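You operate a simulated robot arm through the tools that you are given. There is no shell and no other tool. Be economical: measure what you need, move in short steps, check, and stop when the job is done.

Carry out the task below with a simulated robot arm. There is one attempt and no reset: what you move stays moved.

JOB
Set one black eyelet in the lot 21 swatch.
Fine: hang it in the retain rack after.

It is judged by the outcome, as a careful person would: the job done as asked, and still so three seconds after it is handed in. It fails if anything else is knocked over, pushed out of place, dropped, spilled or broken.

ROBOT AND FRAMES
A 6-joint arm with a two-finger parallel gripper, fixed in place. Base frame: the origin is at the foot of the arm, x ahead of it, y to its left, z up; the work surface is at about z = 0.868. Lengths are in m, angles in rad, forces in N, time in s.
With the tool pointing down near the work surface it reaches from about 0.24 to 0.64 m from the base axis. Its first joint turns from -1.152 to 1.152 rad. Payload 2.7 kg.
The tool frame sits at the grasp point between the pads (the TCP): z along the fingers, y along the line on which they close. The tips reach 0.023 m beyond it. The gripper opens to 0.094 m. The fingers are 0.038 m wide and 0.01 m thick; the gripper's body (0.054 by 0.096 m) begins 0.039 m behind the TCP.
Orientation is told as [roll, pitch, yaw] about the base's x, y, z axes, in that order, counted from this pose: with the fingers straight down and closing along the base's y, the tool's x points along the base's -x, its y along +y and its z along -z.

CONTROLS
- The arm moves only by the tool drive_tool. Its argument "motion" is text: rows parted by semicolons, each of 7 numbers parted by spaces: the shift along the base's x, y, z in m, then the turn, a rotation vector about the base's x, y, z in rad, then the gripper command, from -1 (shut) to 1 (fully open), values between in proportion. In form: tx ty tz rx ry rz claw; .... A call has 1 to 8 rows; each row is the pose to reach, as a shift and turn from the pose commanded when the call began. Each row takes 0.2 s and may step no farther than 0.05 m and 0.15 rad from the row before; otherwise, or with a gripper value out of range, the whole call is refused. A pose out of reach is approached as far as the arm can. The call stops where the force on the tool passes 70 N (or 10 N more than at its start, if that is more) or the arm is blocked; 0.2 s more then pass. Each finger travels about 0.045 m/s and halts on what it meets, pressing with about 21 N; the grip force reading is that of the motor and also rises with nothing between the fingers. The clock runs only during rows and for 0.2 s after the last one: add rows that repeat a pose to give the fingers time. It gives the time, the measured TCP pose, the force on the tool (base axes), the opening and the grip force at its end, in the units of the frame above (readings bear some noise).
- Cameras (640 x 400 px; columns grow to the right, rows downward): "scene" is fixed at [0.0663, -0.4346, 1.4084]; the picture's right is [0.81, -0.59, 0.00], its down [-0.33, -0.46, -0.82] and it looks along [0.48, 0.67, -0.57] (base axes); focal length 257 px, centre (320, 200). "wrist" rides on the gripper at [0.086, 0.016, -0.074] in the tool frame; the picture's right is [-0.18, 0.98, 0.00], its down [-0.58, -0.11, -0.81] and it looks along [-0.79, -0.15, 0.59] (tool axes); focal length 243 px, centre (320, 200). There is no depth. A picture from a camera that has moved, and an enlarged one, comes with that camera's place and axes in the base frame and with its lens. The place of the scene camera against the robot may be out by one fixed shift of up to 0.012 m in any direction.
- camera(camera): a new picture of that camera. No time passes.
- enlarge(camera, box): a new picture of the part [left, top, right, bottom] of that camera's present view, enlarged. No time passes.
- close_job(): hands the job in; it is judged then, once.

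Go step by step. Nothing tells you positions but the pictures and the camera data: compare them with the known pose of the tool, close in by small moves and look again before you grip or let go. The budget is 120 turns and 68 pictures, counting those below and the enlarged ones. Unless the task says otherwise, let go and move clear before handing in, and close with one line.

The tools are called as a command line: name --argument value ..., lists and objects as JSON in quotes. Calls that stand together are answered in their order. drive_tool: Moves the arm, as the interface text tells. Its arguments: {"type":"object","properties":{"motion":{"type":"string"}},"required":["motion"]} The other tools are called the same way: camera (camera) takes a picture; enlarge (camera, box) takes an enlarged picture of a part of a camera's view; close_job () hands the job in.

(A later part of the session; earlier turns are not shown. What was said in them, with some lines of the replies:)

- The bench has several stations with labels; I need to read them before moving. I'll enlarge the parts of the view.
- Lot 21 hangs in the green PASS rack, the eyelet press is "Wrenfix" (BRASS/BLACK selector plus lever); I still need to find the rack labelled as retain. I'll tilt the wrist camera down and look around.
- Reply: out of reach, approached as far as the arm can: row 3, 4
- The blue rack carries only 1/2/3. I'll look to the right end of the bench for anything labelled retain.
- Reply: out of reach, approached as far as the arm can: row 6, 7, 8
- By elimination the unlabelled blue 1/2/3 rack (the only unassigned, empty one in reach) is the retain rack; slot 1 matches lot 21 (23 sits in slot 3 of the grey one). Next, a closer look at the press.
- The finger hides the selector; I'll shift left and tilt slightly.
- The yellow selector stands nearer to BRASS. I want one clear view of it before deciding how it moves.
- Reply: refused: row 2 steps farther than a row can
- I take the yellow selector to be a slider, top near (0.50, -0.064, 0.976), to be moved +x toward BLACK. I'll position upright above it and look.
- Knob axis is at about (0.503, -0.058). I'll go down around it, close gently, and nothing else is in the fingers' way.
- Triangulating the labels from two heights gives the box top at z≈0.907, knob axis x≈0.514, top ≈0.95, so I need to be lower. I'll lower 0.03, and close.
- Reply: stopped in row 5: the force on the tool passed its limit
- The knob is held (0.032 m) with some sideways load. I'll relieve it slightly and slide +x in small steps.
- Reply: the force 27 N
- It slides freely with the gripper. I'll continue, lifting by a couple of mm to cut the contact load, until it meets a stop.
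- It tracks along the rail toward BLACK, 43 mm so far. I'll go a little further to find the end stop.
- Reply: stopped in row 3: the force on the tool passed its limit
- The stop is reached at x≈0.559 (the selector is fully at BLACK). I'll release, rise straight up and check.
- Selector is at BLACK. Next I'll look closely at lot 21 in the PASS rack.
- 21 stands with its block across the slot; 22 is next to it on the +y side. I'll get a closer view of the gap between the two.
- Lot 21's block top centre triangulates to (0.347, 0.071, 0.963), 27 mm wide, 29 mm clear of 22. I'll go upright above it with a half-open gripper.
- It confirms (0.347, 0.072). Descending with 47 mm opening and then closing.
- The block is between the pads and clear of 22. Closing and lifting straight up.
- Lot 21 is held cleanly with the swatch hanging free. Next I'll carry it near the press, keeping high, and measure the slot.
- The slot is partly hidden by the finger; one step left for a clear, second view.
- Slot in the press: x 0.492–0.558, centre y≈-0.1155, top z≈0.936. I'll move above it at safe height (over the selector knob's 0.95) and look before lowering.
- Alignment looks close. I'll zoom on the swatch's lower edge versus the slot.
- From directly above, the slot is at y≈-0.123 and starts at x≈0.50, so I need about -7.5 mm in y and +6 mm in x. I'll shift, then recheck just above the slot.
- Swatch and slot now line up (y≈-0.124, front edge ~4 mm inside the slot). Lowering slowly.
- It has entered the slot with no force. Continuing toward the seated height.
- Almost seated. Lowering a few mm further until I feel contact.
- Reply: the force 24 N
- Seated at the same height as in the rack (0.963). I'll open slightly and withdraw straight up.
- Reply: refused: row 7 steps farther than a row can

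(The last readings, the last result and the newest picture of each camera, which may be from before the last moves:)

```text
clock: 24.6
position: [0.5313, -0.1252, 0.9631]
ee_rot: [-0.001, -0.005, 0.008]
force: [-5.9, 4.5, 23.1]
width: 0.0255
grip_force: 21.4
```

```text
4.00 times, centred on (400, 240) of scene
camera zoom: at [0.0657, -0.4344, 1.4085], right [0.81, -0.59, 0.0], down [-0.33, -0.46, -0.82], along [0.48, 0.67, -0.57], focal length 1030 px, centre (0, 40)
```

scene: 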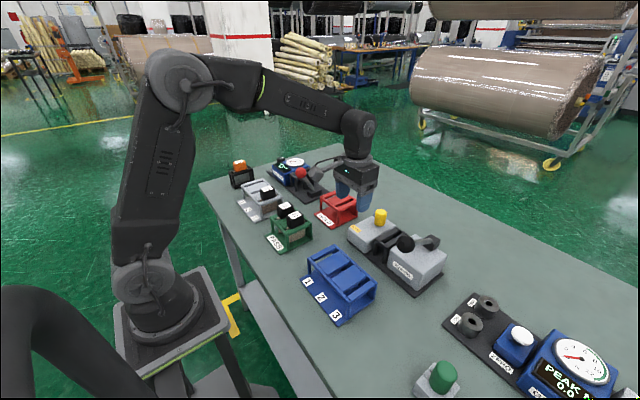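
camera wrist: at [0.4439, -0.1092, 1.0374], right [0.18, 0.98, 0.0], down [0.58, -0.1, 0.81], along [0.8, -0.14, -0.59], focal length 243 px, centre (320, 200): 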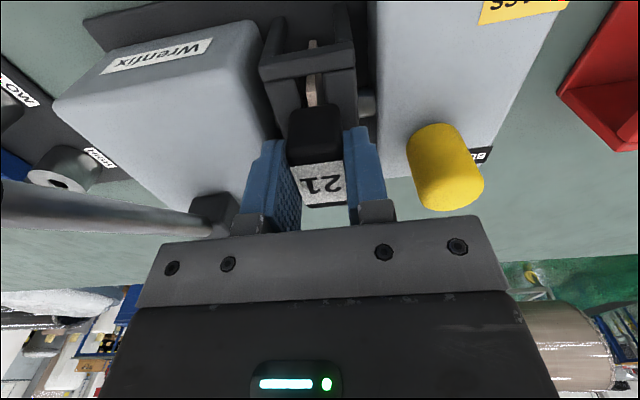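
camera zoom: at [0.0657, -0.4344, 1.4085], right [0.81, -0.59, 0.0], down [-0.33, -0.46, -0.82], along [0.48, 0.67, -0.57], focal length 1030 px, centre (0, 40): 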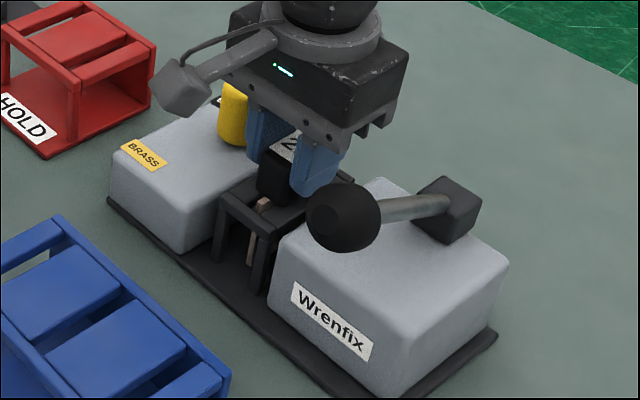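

Swatch sits properly in the press. Releasing with legal steps now.

drive_tool --motion "0 0 0.001 0 0 0 -0.15; 0 0 0.001 0 0 0 -0.15; 0 0 0.001 0 0 0 -0.15; 0 0 0.03 0 0 0 -0.15; 0 0 0.07 0 0 0 -0.15; 0 0 0.11 0 0 0 -0.15; -0.045 0 0.12 0 0 0 0.2; -0.08 -0.03 0.13 0 0 0 0.6"

camera --camera "wrist"

enlarge --camera "scene" --box '[340, 190, 460, 290]'

```text
clock: 26.4
position: [0.449, -0.1558, 1.09]
ee_rot: [-0.001, -0.003, 0.007]
force: [1.0, 0.5, -0.1]
width: 0.0752
grip_force: 0.0
```

```text
20 pictures are left
camera wrist: at [0.3623, -0.1404, 1.1641], right [0.18, 0.98, 0.0], down [0.58, -0.1, 0.81], along [0.79, -0.14, -0.59], focal length 243 px, centre (320, 200)
```

wrist: 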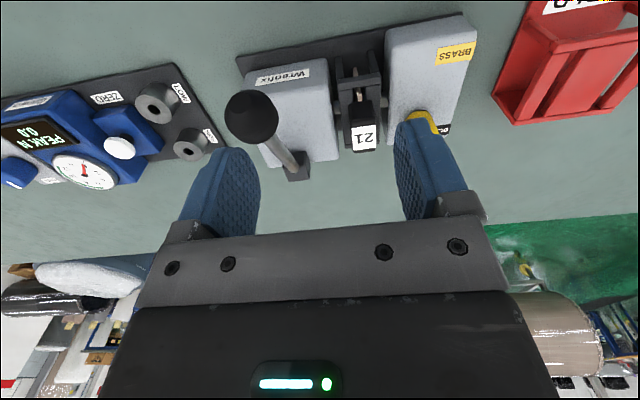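

```text
4.00 times, centred on (400, 240) of scene
camera zoom: at [0.0663, -0.4346, 1.4084], right [0.81, -0.59, 0.0], down [-0.33, -0.46, -0.82], along [0.48, 0.67, -0.57], focal length 1030 px, centre (0, 40)
```

zoom: 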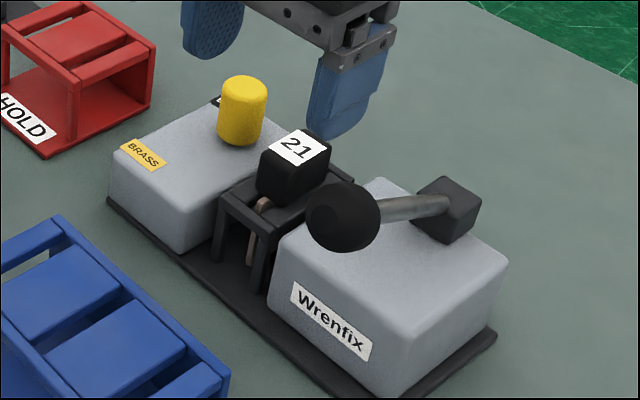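

The ball triangulates to (0.461, -0.211, 1.005). I'll grip it from above and then swing it down along its arc once.

drive_tool --motion "0.003 -0.03 0 0 0 0 0.8; 0.007 -0.055 0 0 0 0 0.8; 0.007 -0.055 -0.04 0 0 0 0.8; 0.007 -0.055 -0.078 0 0 0 0.8; 0.007 -0.055 -0.078 0 0 0 0.8"

camera --camera "wrist"

enlarge --camera "scene" --box '[340, 190, 460, 290]'

```text
clock: 27.6
position: [0.4568, -0.2097, 1.01]
ee_rot: [-0.003, -0.002, 0.007]
force: [0.1, 0.3, -0.7]
width: 0.0846
grip_force: 0.0
```

```text
18 pictures are left
camera wrist: at [0.3698, -0.193, 1.0843], right [0.18, 0.98, 0.0], down [0.58, -0.1, 0.81], along [0.79, -0.14, -0.59], focal length 243 px, centre (320, 200)
```

wrist: 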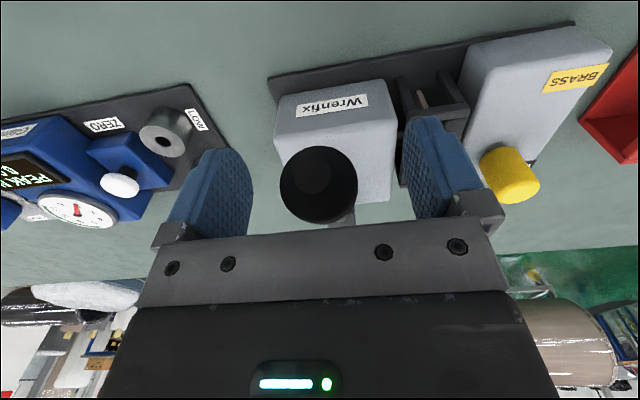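

```text
4.00 times, centred on (400, 240) of scene
camera zoom: at [0.0663, -0.4346, 1.4084], right [0.81, -0.59, 0.0], down [-0.33, -0.46, -0.82], along [0.48, 0.67, -0.57], focal length 1030 px, centre (0, 40)
```

zoom: 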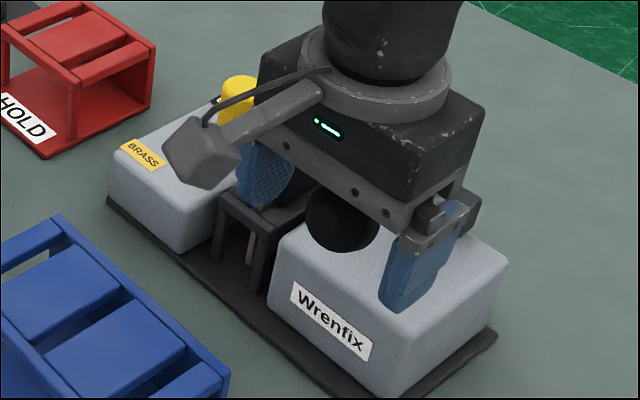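

The ball is centred between the fingers. Closing, then pulling down a first portion.

drive_tool --motion "0 0 0 0 0 0 0; 0 0 0 0 0 0 -0.3; 0 0 0 0 0 0 -0.3; 0 0 0 0 0 0 -0.3; -0.003 0 -0.008 0 0 0 -0.3; -0.006 0 -0.016 0 0 0 -0.3"

```text
clock: 29.0
position: [0.4522, -0.2104, 0.9971]
ee_rot: [-0.001, -0.005, 0.004]
force: [-2.0, -2.1, 15.4]
width: 0.0371
grip_force: 45.2
```

Held at 37 mm and the lever is following with about 15 N. Continuing the arc.

drive_tool --motion "-0.003 0 -0.009 0 0 0 -0.3; -0.005 0 -0.018 0 0 0 -0.3; -0.007 0 -0.026 0 0 0 -0.3; -0.008 0 -0.034 0 0 0 -0.3"

enlarge --camera "scene" --box '[340, 190, 460, 290]'

```text
clock: 30.0
position: [0.4455, -0.2102, 0.9631]
ee_rot: [-0.003, -0.004, 0.005]
force: [4.1, -7.4, 15.5]
width: 0.0373
grip_force: 45.0
```

```text
4.00 times, centred on (400, 240) of scene
camera zoom: at [0.0661, -0.4347, 1.4083], right [0.81, -0.59, 0.0], down [-0.33, -0.46, -0.82], along [0.48, 0.67, -0.57], focal length 1030 px, centre (0, 40)
```

zoom: 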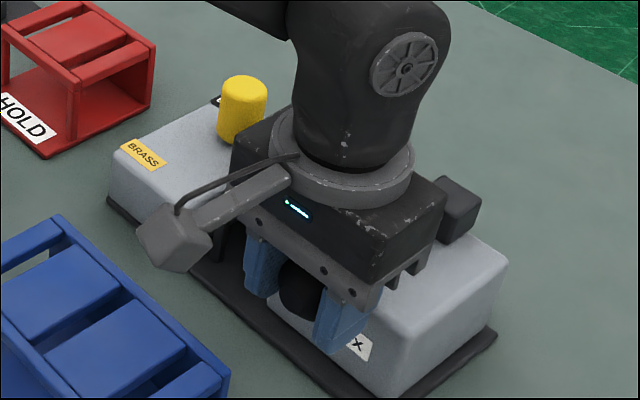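

Lever still moving freely. Continuing down until it stops.

drive_tool --motion "-0.001 0 -0.007 0 0 0 -0.3; -0.001 0 -0.014 0 0 0 -0.3; -0.001 0 -0.021 0 0 0 -0.3; -0.001 0 -0.028 0 0 0 -0.3"

```text
clock: 31.0
position: [0.4448, -0.2096, 0.9436]
ee_rot: [-0.007, -0.012, 0.005]
force: [-17.2, -0.8, 63.3]
width: 0.0372
grip_force: 45.3
```

Firm stop at z≈0.944 with 63 N. I'll bring the lever back up along the same arc.

drive_tool --motion "0 0 0.008 0 0 0 -0.3; 0.001 0 0.018 0 0 0 -0.3; 0.002 0 0.028 0 0 0 -0.3; 0.005 0 0.04 0 0 0 -0.3; 0.008 0 0.052 0 0 0 -0.3; 0.012 0 0.064 0 0 0 -0.3; 0.015 0 0.074 0 0 0 -0.3"

```text
clock: 32.6
position: [0.4579, -0.2108, 1.0055]
ee_rot: [0.002, 0.003, 0.005]
force: [5.3, -15.5, -31.4]
width: 0.037
grip_force: 44.7
```

The lever is back at its upper stop. Releasing and rising clear, then checking the result.

drive_tool --motion "0 0 -0.002 0 0 0 0.3; 0 0 -0.002 0 0 0 0.7; 0 0 -0.002 0 0 0 0.7; 0 0 -0.002 0 0 0 0.7; 0 0 0.045 0 0 0 0.7; 0 0 0.085 0 0 0 0.7; -0.01 0.04 0.095 0 0 0 0.4; -0.02 0.06 0.1 0 0 0 0.2"

enlarge --camera "scene" --box '[340, 190, 460, 290]'

```text
clock: 34.4
position: [0.4372, -0.1496, 1.1085]
ee_rot: [-0.002, 0.0, 0.005]
force: [0.2, 0.4, 0.0]
width: 0.0564
grip_force: 0.1
```

```text
4.00 times, centred on (400, 240) of scene
camera zoom: at [0.0663, -0.4346, 1.4084], right [0.81, -0.59, 0.0], down [-0.33, -0.46, -0.82], along [0.48, 0.67, -0.57], focal length 1030 px, centre (0, 40)
```

zoom: 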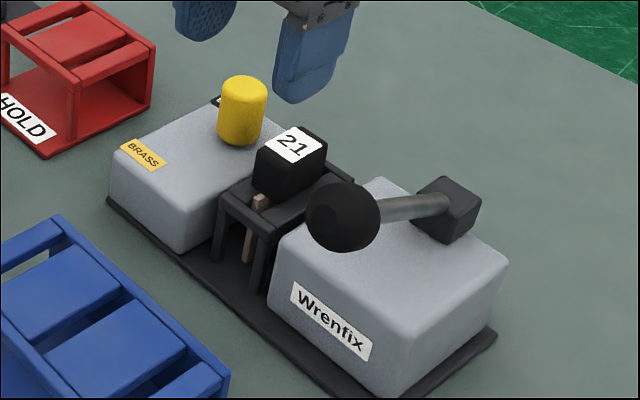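

The swatch block shifted slightly (~3 mm toward +y) as the press closed. I'll re-approach above it and check alignment.

drive_tool --motion "0.045 0.01 0 0 0 0 0; 0.085 0.025 -0.02 0 0 0 0; 0.0945 0.027 -0.06 0 0 0 0; 0.0945 0.027 -0.09 0 0 0 0; 0.0945 0.027 -0.09 0 0 0 0"

camera --camera "wrist"

```text
clock: 35.6
position: [0.5318, -0.1212, 1.0154]
ee_rot: [-0.001, -0.002, 0.004]
force: [-0.1, -0.3, 1.0]
width: 0.0473
grip_force: 0.1
```

```text
14 pictures are left
camera wrist: at [0.4456, -0.1051, 1.0895], right [0.18, 0.98, 0.0], down [0.58, -0.1, 0.81], along [0.79, -0.14, -0.59], focal length 243 px, centre (320, 200)
```

wrist: 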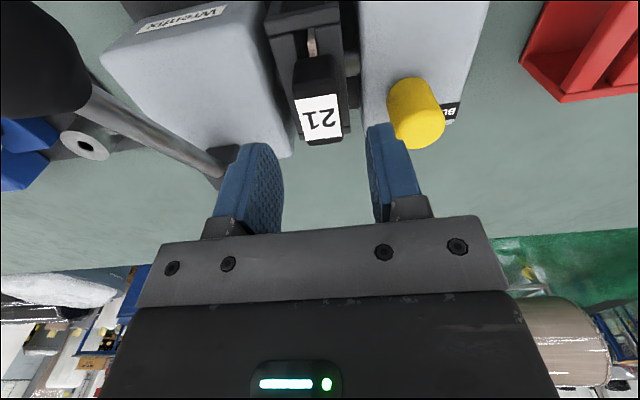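

Block is right under the gripper at (0.532, -0.121). Descending, gripping, lifting straight up.

drive_tool --motion "0 0 -0.03 0 0 0 0; 0 0 -0.051 0 0 0 0; 0 0 -0.051 0 0 0 -0.4; 0 0 -0.051 0 0 0 -0.6; 0 0 -0.051 0 0 0 -0.6; 0 0 -0.03 0 0 0 -0.6; 0 0 0.01 0 0 0 -0.6; 0 0 0.05 0 0 0 -0.6"

enlarge --camera "scene" --box '[340, 170, 460, 270]'

```text
clock: 37.4
position: [0.5301, -0.1222, 1.0659]
ee_rot: [-0.002, -0.002, 0.006]
force: [-1.0, 0.6, 0.7]
width: 0.0251
grip_force: 20.8
```

```text
4.00 times, centred on (400, 220) of scene
camera zoom: at [0.0663, -0.4346, 1.4084], right [0.81, -0.59, 0.0], down [-0.33, -0.46, -0.82], along [0.48, 0.67, -0.57], focal length 1030 px, centre (0, 120)
```

zoom: 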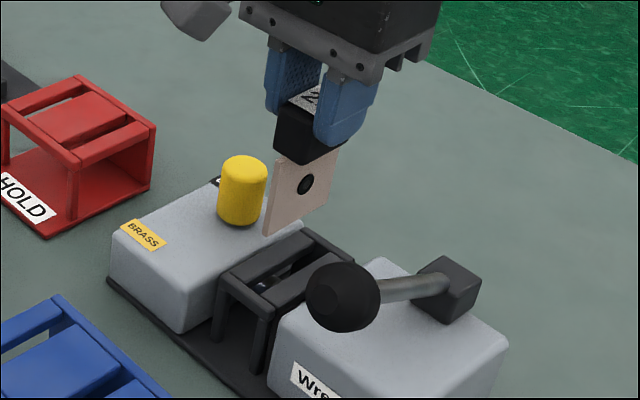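

A single black eyelet is set in the swatch. Next I'll carry it near the blue rack and measure slot 1.

drive_tool --motion "0 0 0.03 0 0 0 -0.6; -0.04 0.02 0.03 0 0 0 -0.6; -0.08 0.04 0.03 0 0 0 -0.6; -0.12 0.06 0.03 0 0 0 -0.6; -0.15 0.08 0.03 0 0 0 -0.6; -0.18 0.085 0.03 0 0 0 -0.6; -0.19 0.085 0.03 0 0 0 -0.6"

camera --camera "wrist"

```text
clock: 39.0
position: [0.3419, -0.0371, 1.0987]
ee_rot: [-0.001, -0.001, 0.006]
force: [-0.8, -0.8, 0.4]
width: 0.0251
grip_force: 21.5
```

```text
12 pictures are left
camera wrist: at [0.2554, -0.0206, 1.1733], right [0.18, 0.98, 0.0], down [0.58, -0.1, 0.81], along [0.79, -0.14, -0.59], focal length 243 px, centre (320, 200)
```

wrist: 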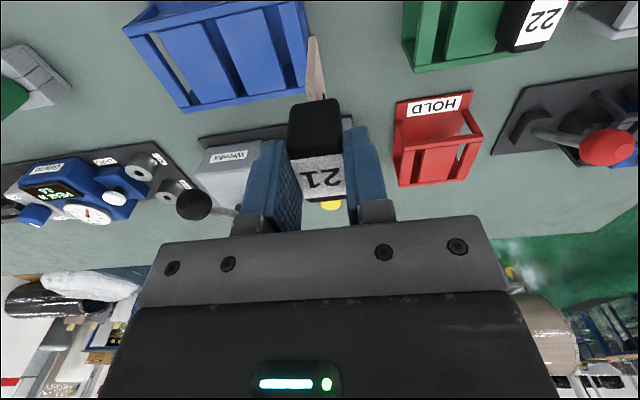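

Slot 1 is just left of the swatch; zooming there.

enlarge --camera "wrist" --box '[120, 0, 340, 130]'

```text
2.91 times, centred on (230, 65) of wrist
camera zoom: at [0.2554, -0.0206, 1.1733], right [0.18, 0.98, 0.0], down [0.58, -0.1, 0.81], along [0.79, -0.14, -0.59], focal length 706 px, centre (582, 593)
```

zoom: 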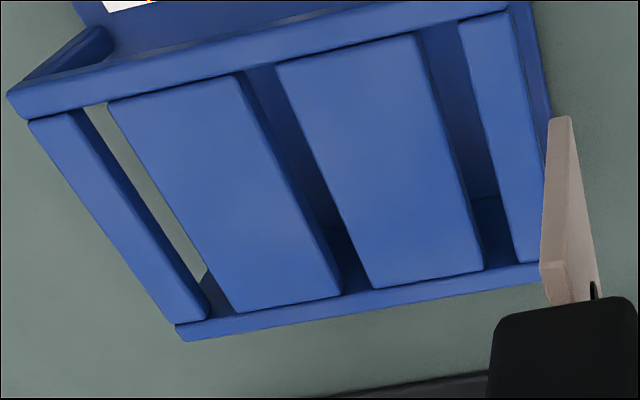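

Slot 1: x 0.313–0.383, y≈-0.073. Moving over it at hover height and checking.

drive_tool --motion "0.0045 -0.02 0 0 0 0 -0.6; 0.0045 -0.0365 0 0 0 0 -0.6; 0.0045 -0.0365 -0.03 0 0 0 -0.6; 0.0045 -0.0365 -0.057 0 0 0 -0.6; 0.0045 -0.0365 -0.057 0 0 0 -0.6"

enlarge --camera "wrist" --box '[260, 0, 380, 120]'

enlarge --camera "scene" --box '[280, 190, 400, 310]'

```text
clock: 40.2
position: [0.3457, -0.0748, 1.0404]
ee_rot: [-0.001, -0.002, 0.007]
force: [0.0, -0.2, -0.1]
width: 0.025
grip_force: 20.6
```

```text
3.33 times, centred on (320, 60) of wrist
camera zoom: at [0.2591, -0.0594, 1.1149], right [0.18, 0.98, 0.0], down [0.58, -0.1, 0.81], along [0.79, -0.14, -0.59], focal length 809 px, centre (320, 667)
```

zoom: 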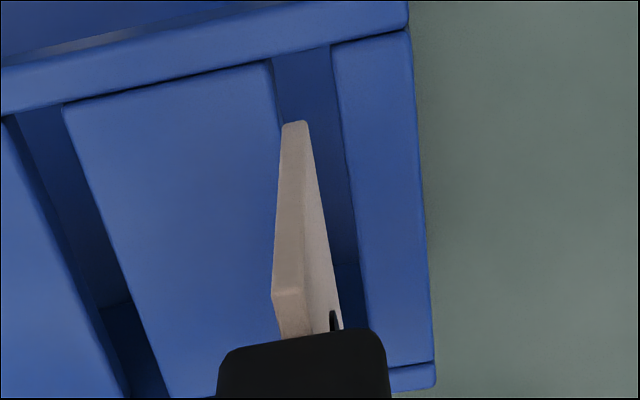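

```text
3.33 times, centred on (340, 250) of scene
camera zoom: at [0.0663, -0.4346, 1.4084], right [0.81, -0.59, 0.0], down [-0.33, -0.46, -0.82], along [0.48, 0.67, -0.57], focal length 858 px, centre (253, 33)
```

zoom: 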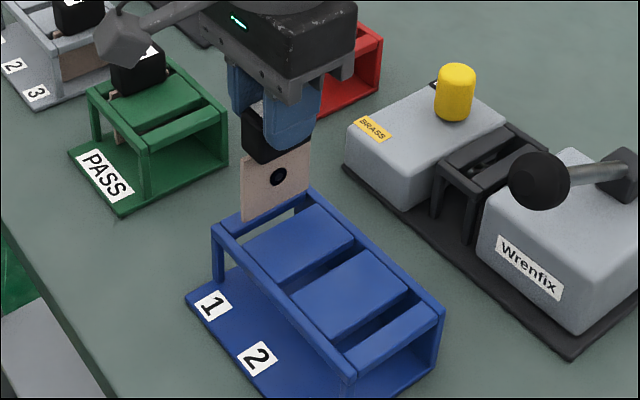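

Slot centre is ~2 mm to +y of the swatch's track; correcting by +1.8 mm y, +1.5 mm x and lowering into the slot.

drive_tool --motion "0.0015 0.0018 0 0 0 0 -0.6; 0.0015 0.0018 -0.01 0 0 0 -0.6; 0.0015 0.0018 -0.02 0 0 0 -0.6; 0.0015 0.0018 -0.03 0 0 0 -0.6; 0.0015 0.0018 -0.04 0 0 0 -0.6"

enlarge --camera "scene" --box '[280, 190, 400, 310]'

```text
clock: 41.4
position: [0.3473, -0.0726, 1.0]
ee_rot: [-0.002, 0.0, 0.005]
force: [0.4, -0.3, -1.2]
width: 0.025
grip_force: 21.0
```

```text
3.33 times, centred on (340, 250) of scene
camera zoom: at [0.0663, -0.4346, 1.4084], right [0.81, -0.59, 0.0], down [-0.33, -0.46, -0.82], along [0.48, 0.67, -0.57], focal length 858 px, centre (253, 33)
```

zoom: 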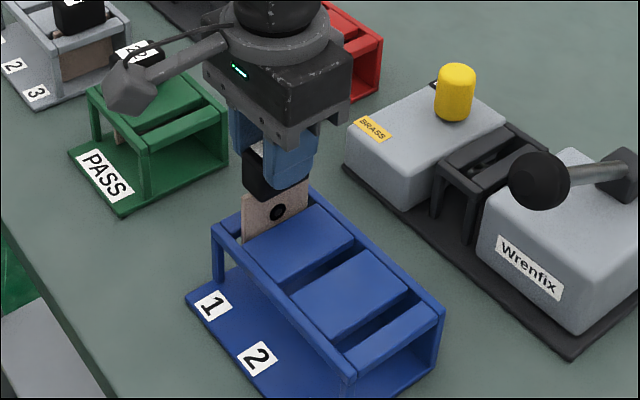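

It has entered slot 1 freely. Lowering to the seat.

drive_tool --motion "0 0 -0.01 0 0 0 -0.6; 0 0 -0.02 0 0 0 -0.6; 0 0 -0.03 0 0 0 -0.6; 0 0 -0.035 0 0 0 -0.6; 0 0 -0.038 0 0 0 -0.6; 0 0 -0.04 0 0 0 -0.6"

```text
clock: 42.8
position: [0.3514, -0.0711, 0.9622]
ee_rot: [-0.001, -0.011, 0.007]
force: [-0.6, 1.6, 34.7]
width: 0.0256
grip_force: 20.9
```

Contact at z≈0.962, seated. Relieving, opening and withdrawing.

drive_tool --motion "0 0 0.003 0 0 0 -0.5; 0 0 0.003 0 0 0 -0.1; 0 0 0.003 0 0 0 -0.1; 0 0 0.003 0 0 0 -0.1; 0 0 0.03 0 0 0 -0.1; 0 0 0.07 0 0 0 -0.1; 0 0 0.11 0 0 0 -0.1; 0 0.03 0.14 0 0 0 0.2"

enlarge --camera "scene" --box '[280, 190, 400, 310]'

camera --camera "scene"

```text
clock: 44.6
position: [0.349, -0.0428, 1.1003]
ee_rot: [-0.001, -0.001, 0.006]
force: [-0.5, -0.1, -0.6]
width: 0.0564
grip_force: 0.0
```

```text
3.33 times, centred on (340, 250) of scene
camera zoom: at [0.0662, -0.4347, 1.4084], right [0.81, -0.59, 0.0], down [-0.33, -0.46, -0.82], along [0.48, 0.67, -0.57], focal length 858 px, centre (253, 33)
```

zoom: 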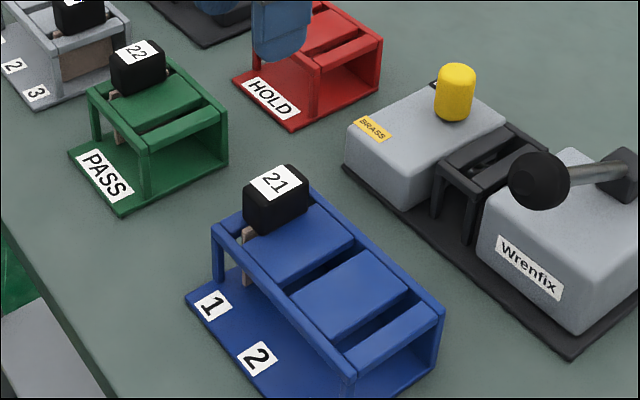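

```text
6 pictures are left
```

scene: 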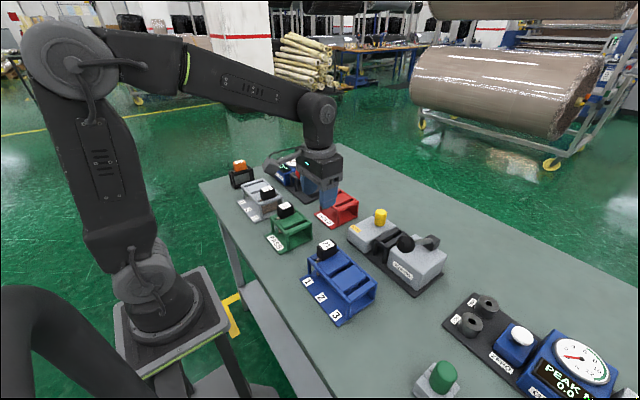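

Lot 21 hangs in slot 1 of the blue rack with its black eyelet, everything else is in place, and the arm is clear. Handing in.

close_job

```text
The job is handed in.
```

I set one black eyelet in the lot 21 swatch and hung it in slot 1 of the blue 1/2/3 rack. No rack I could see is labelled "retain", so I took the blue one by elimination. The press selector is still on BLACK.
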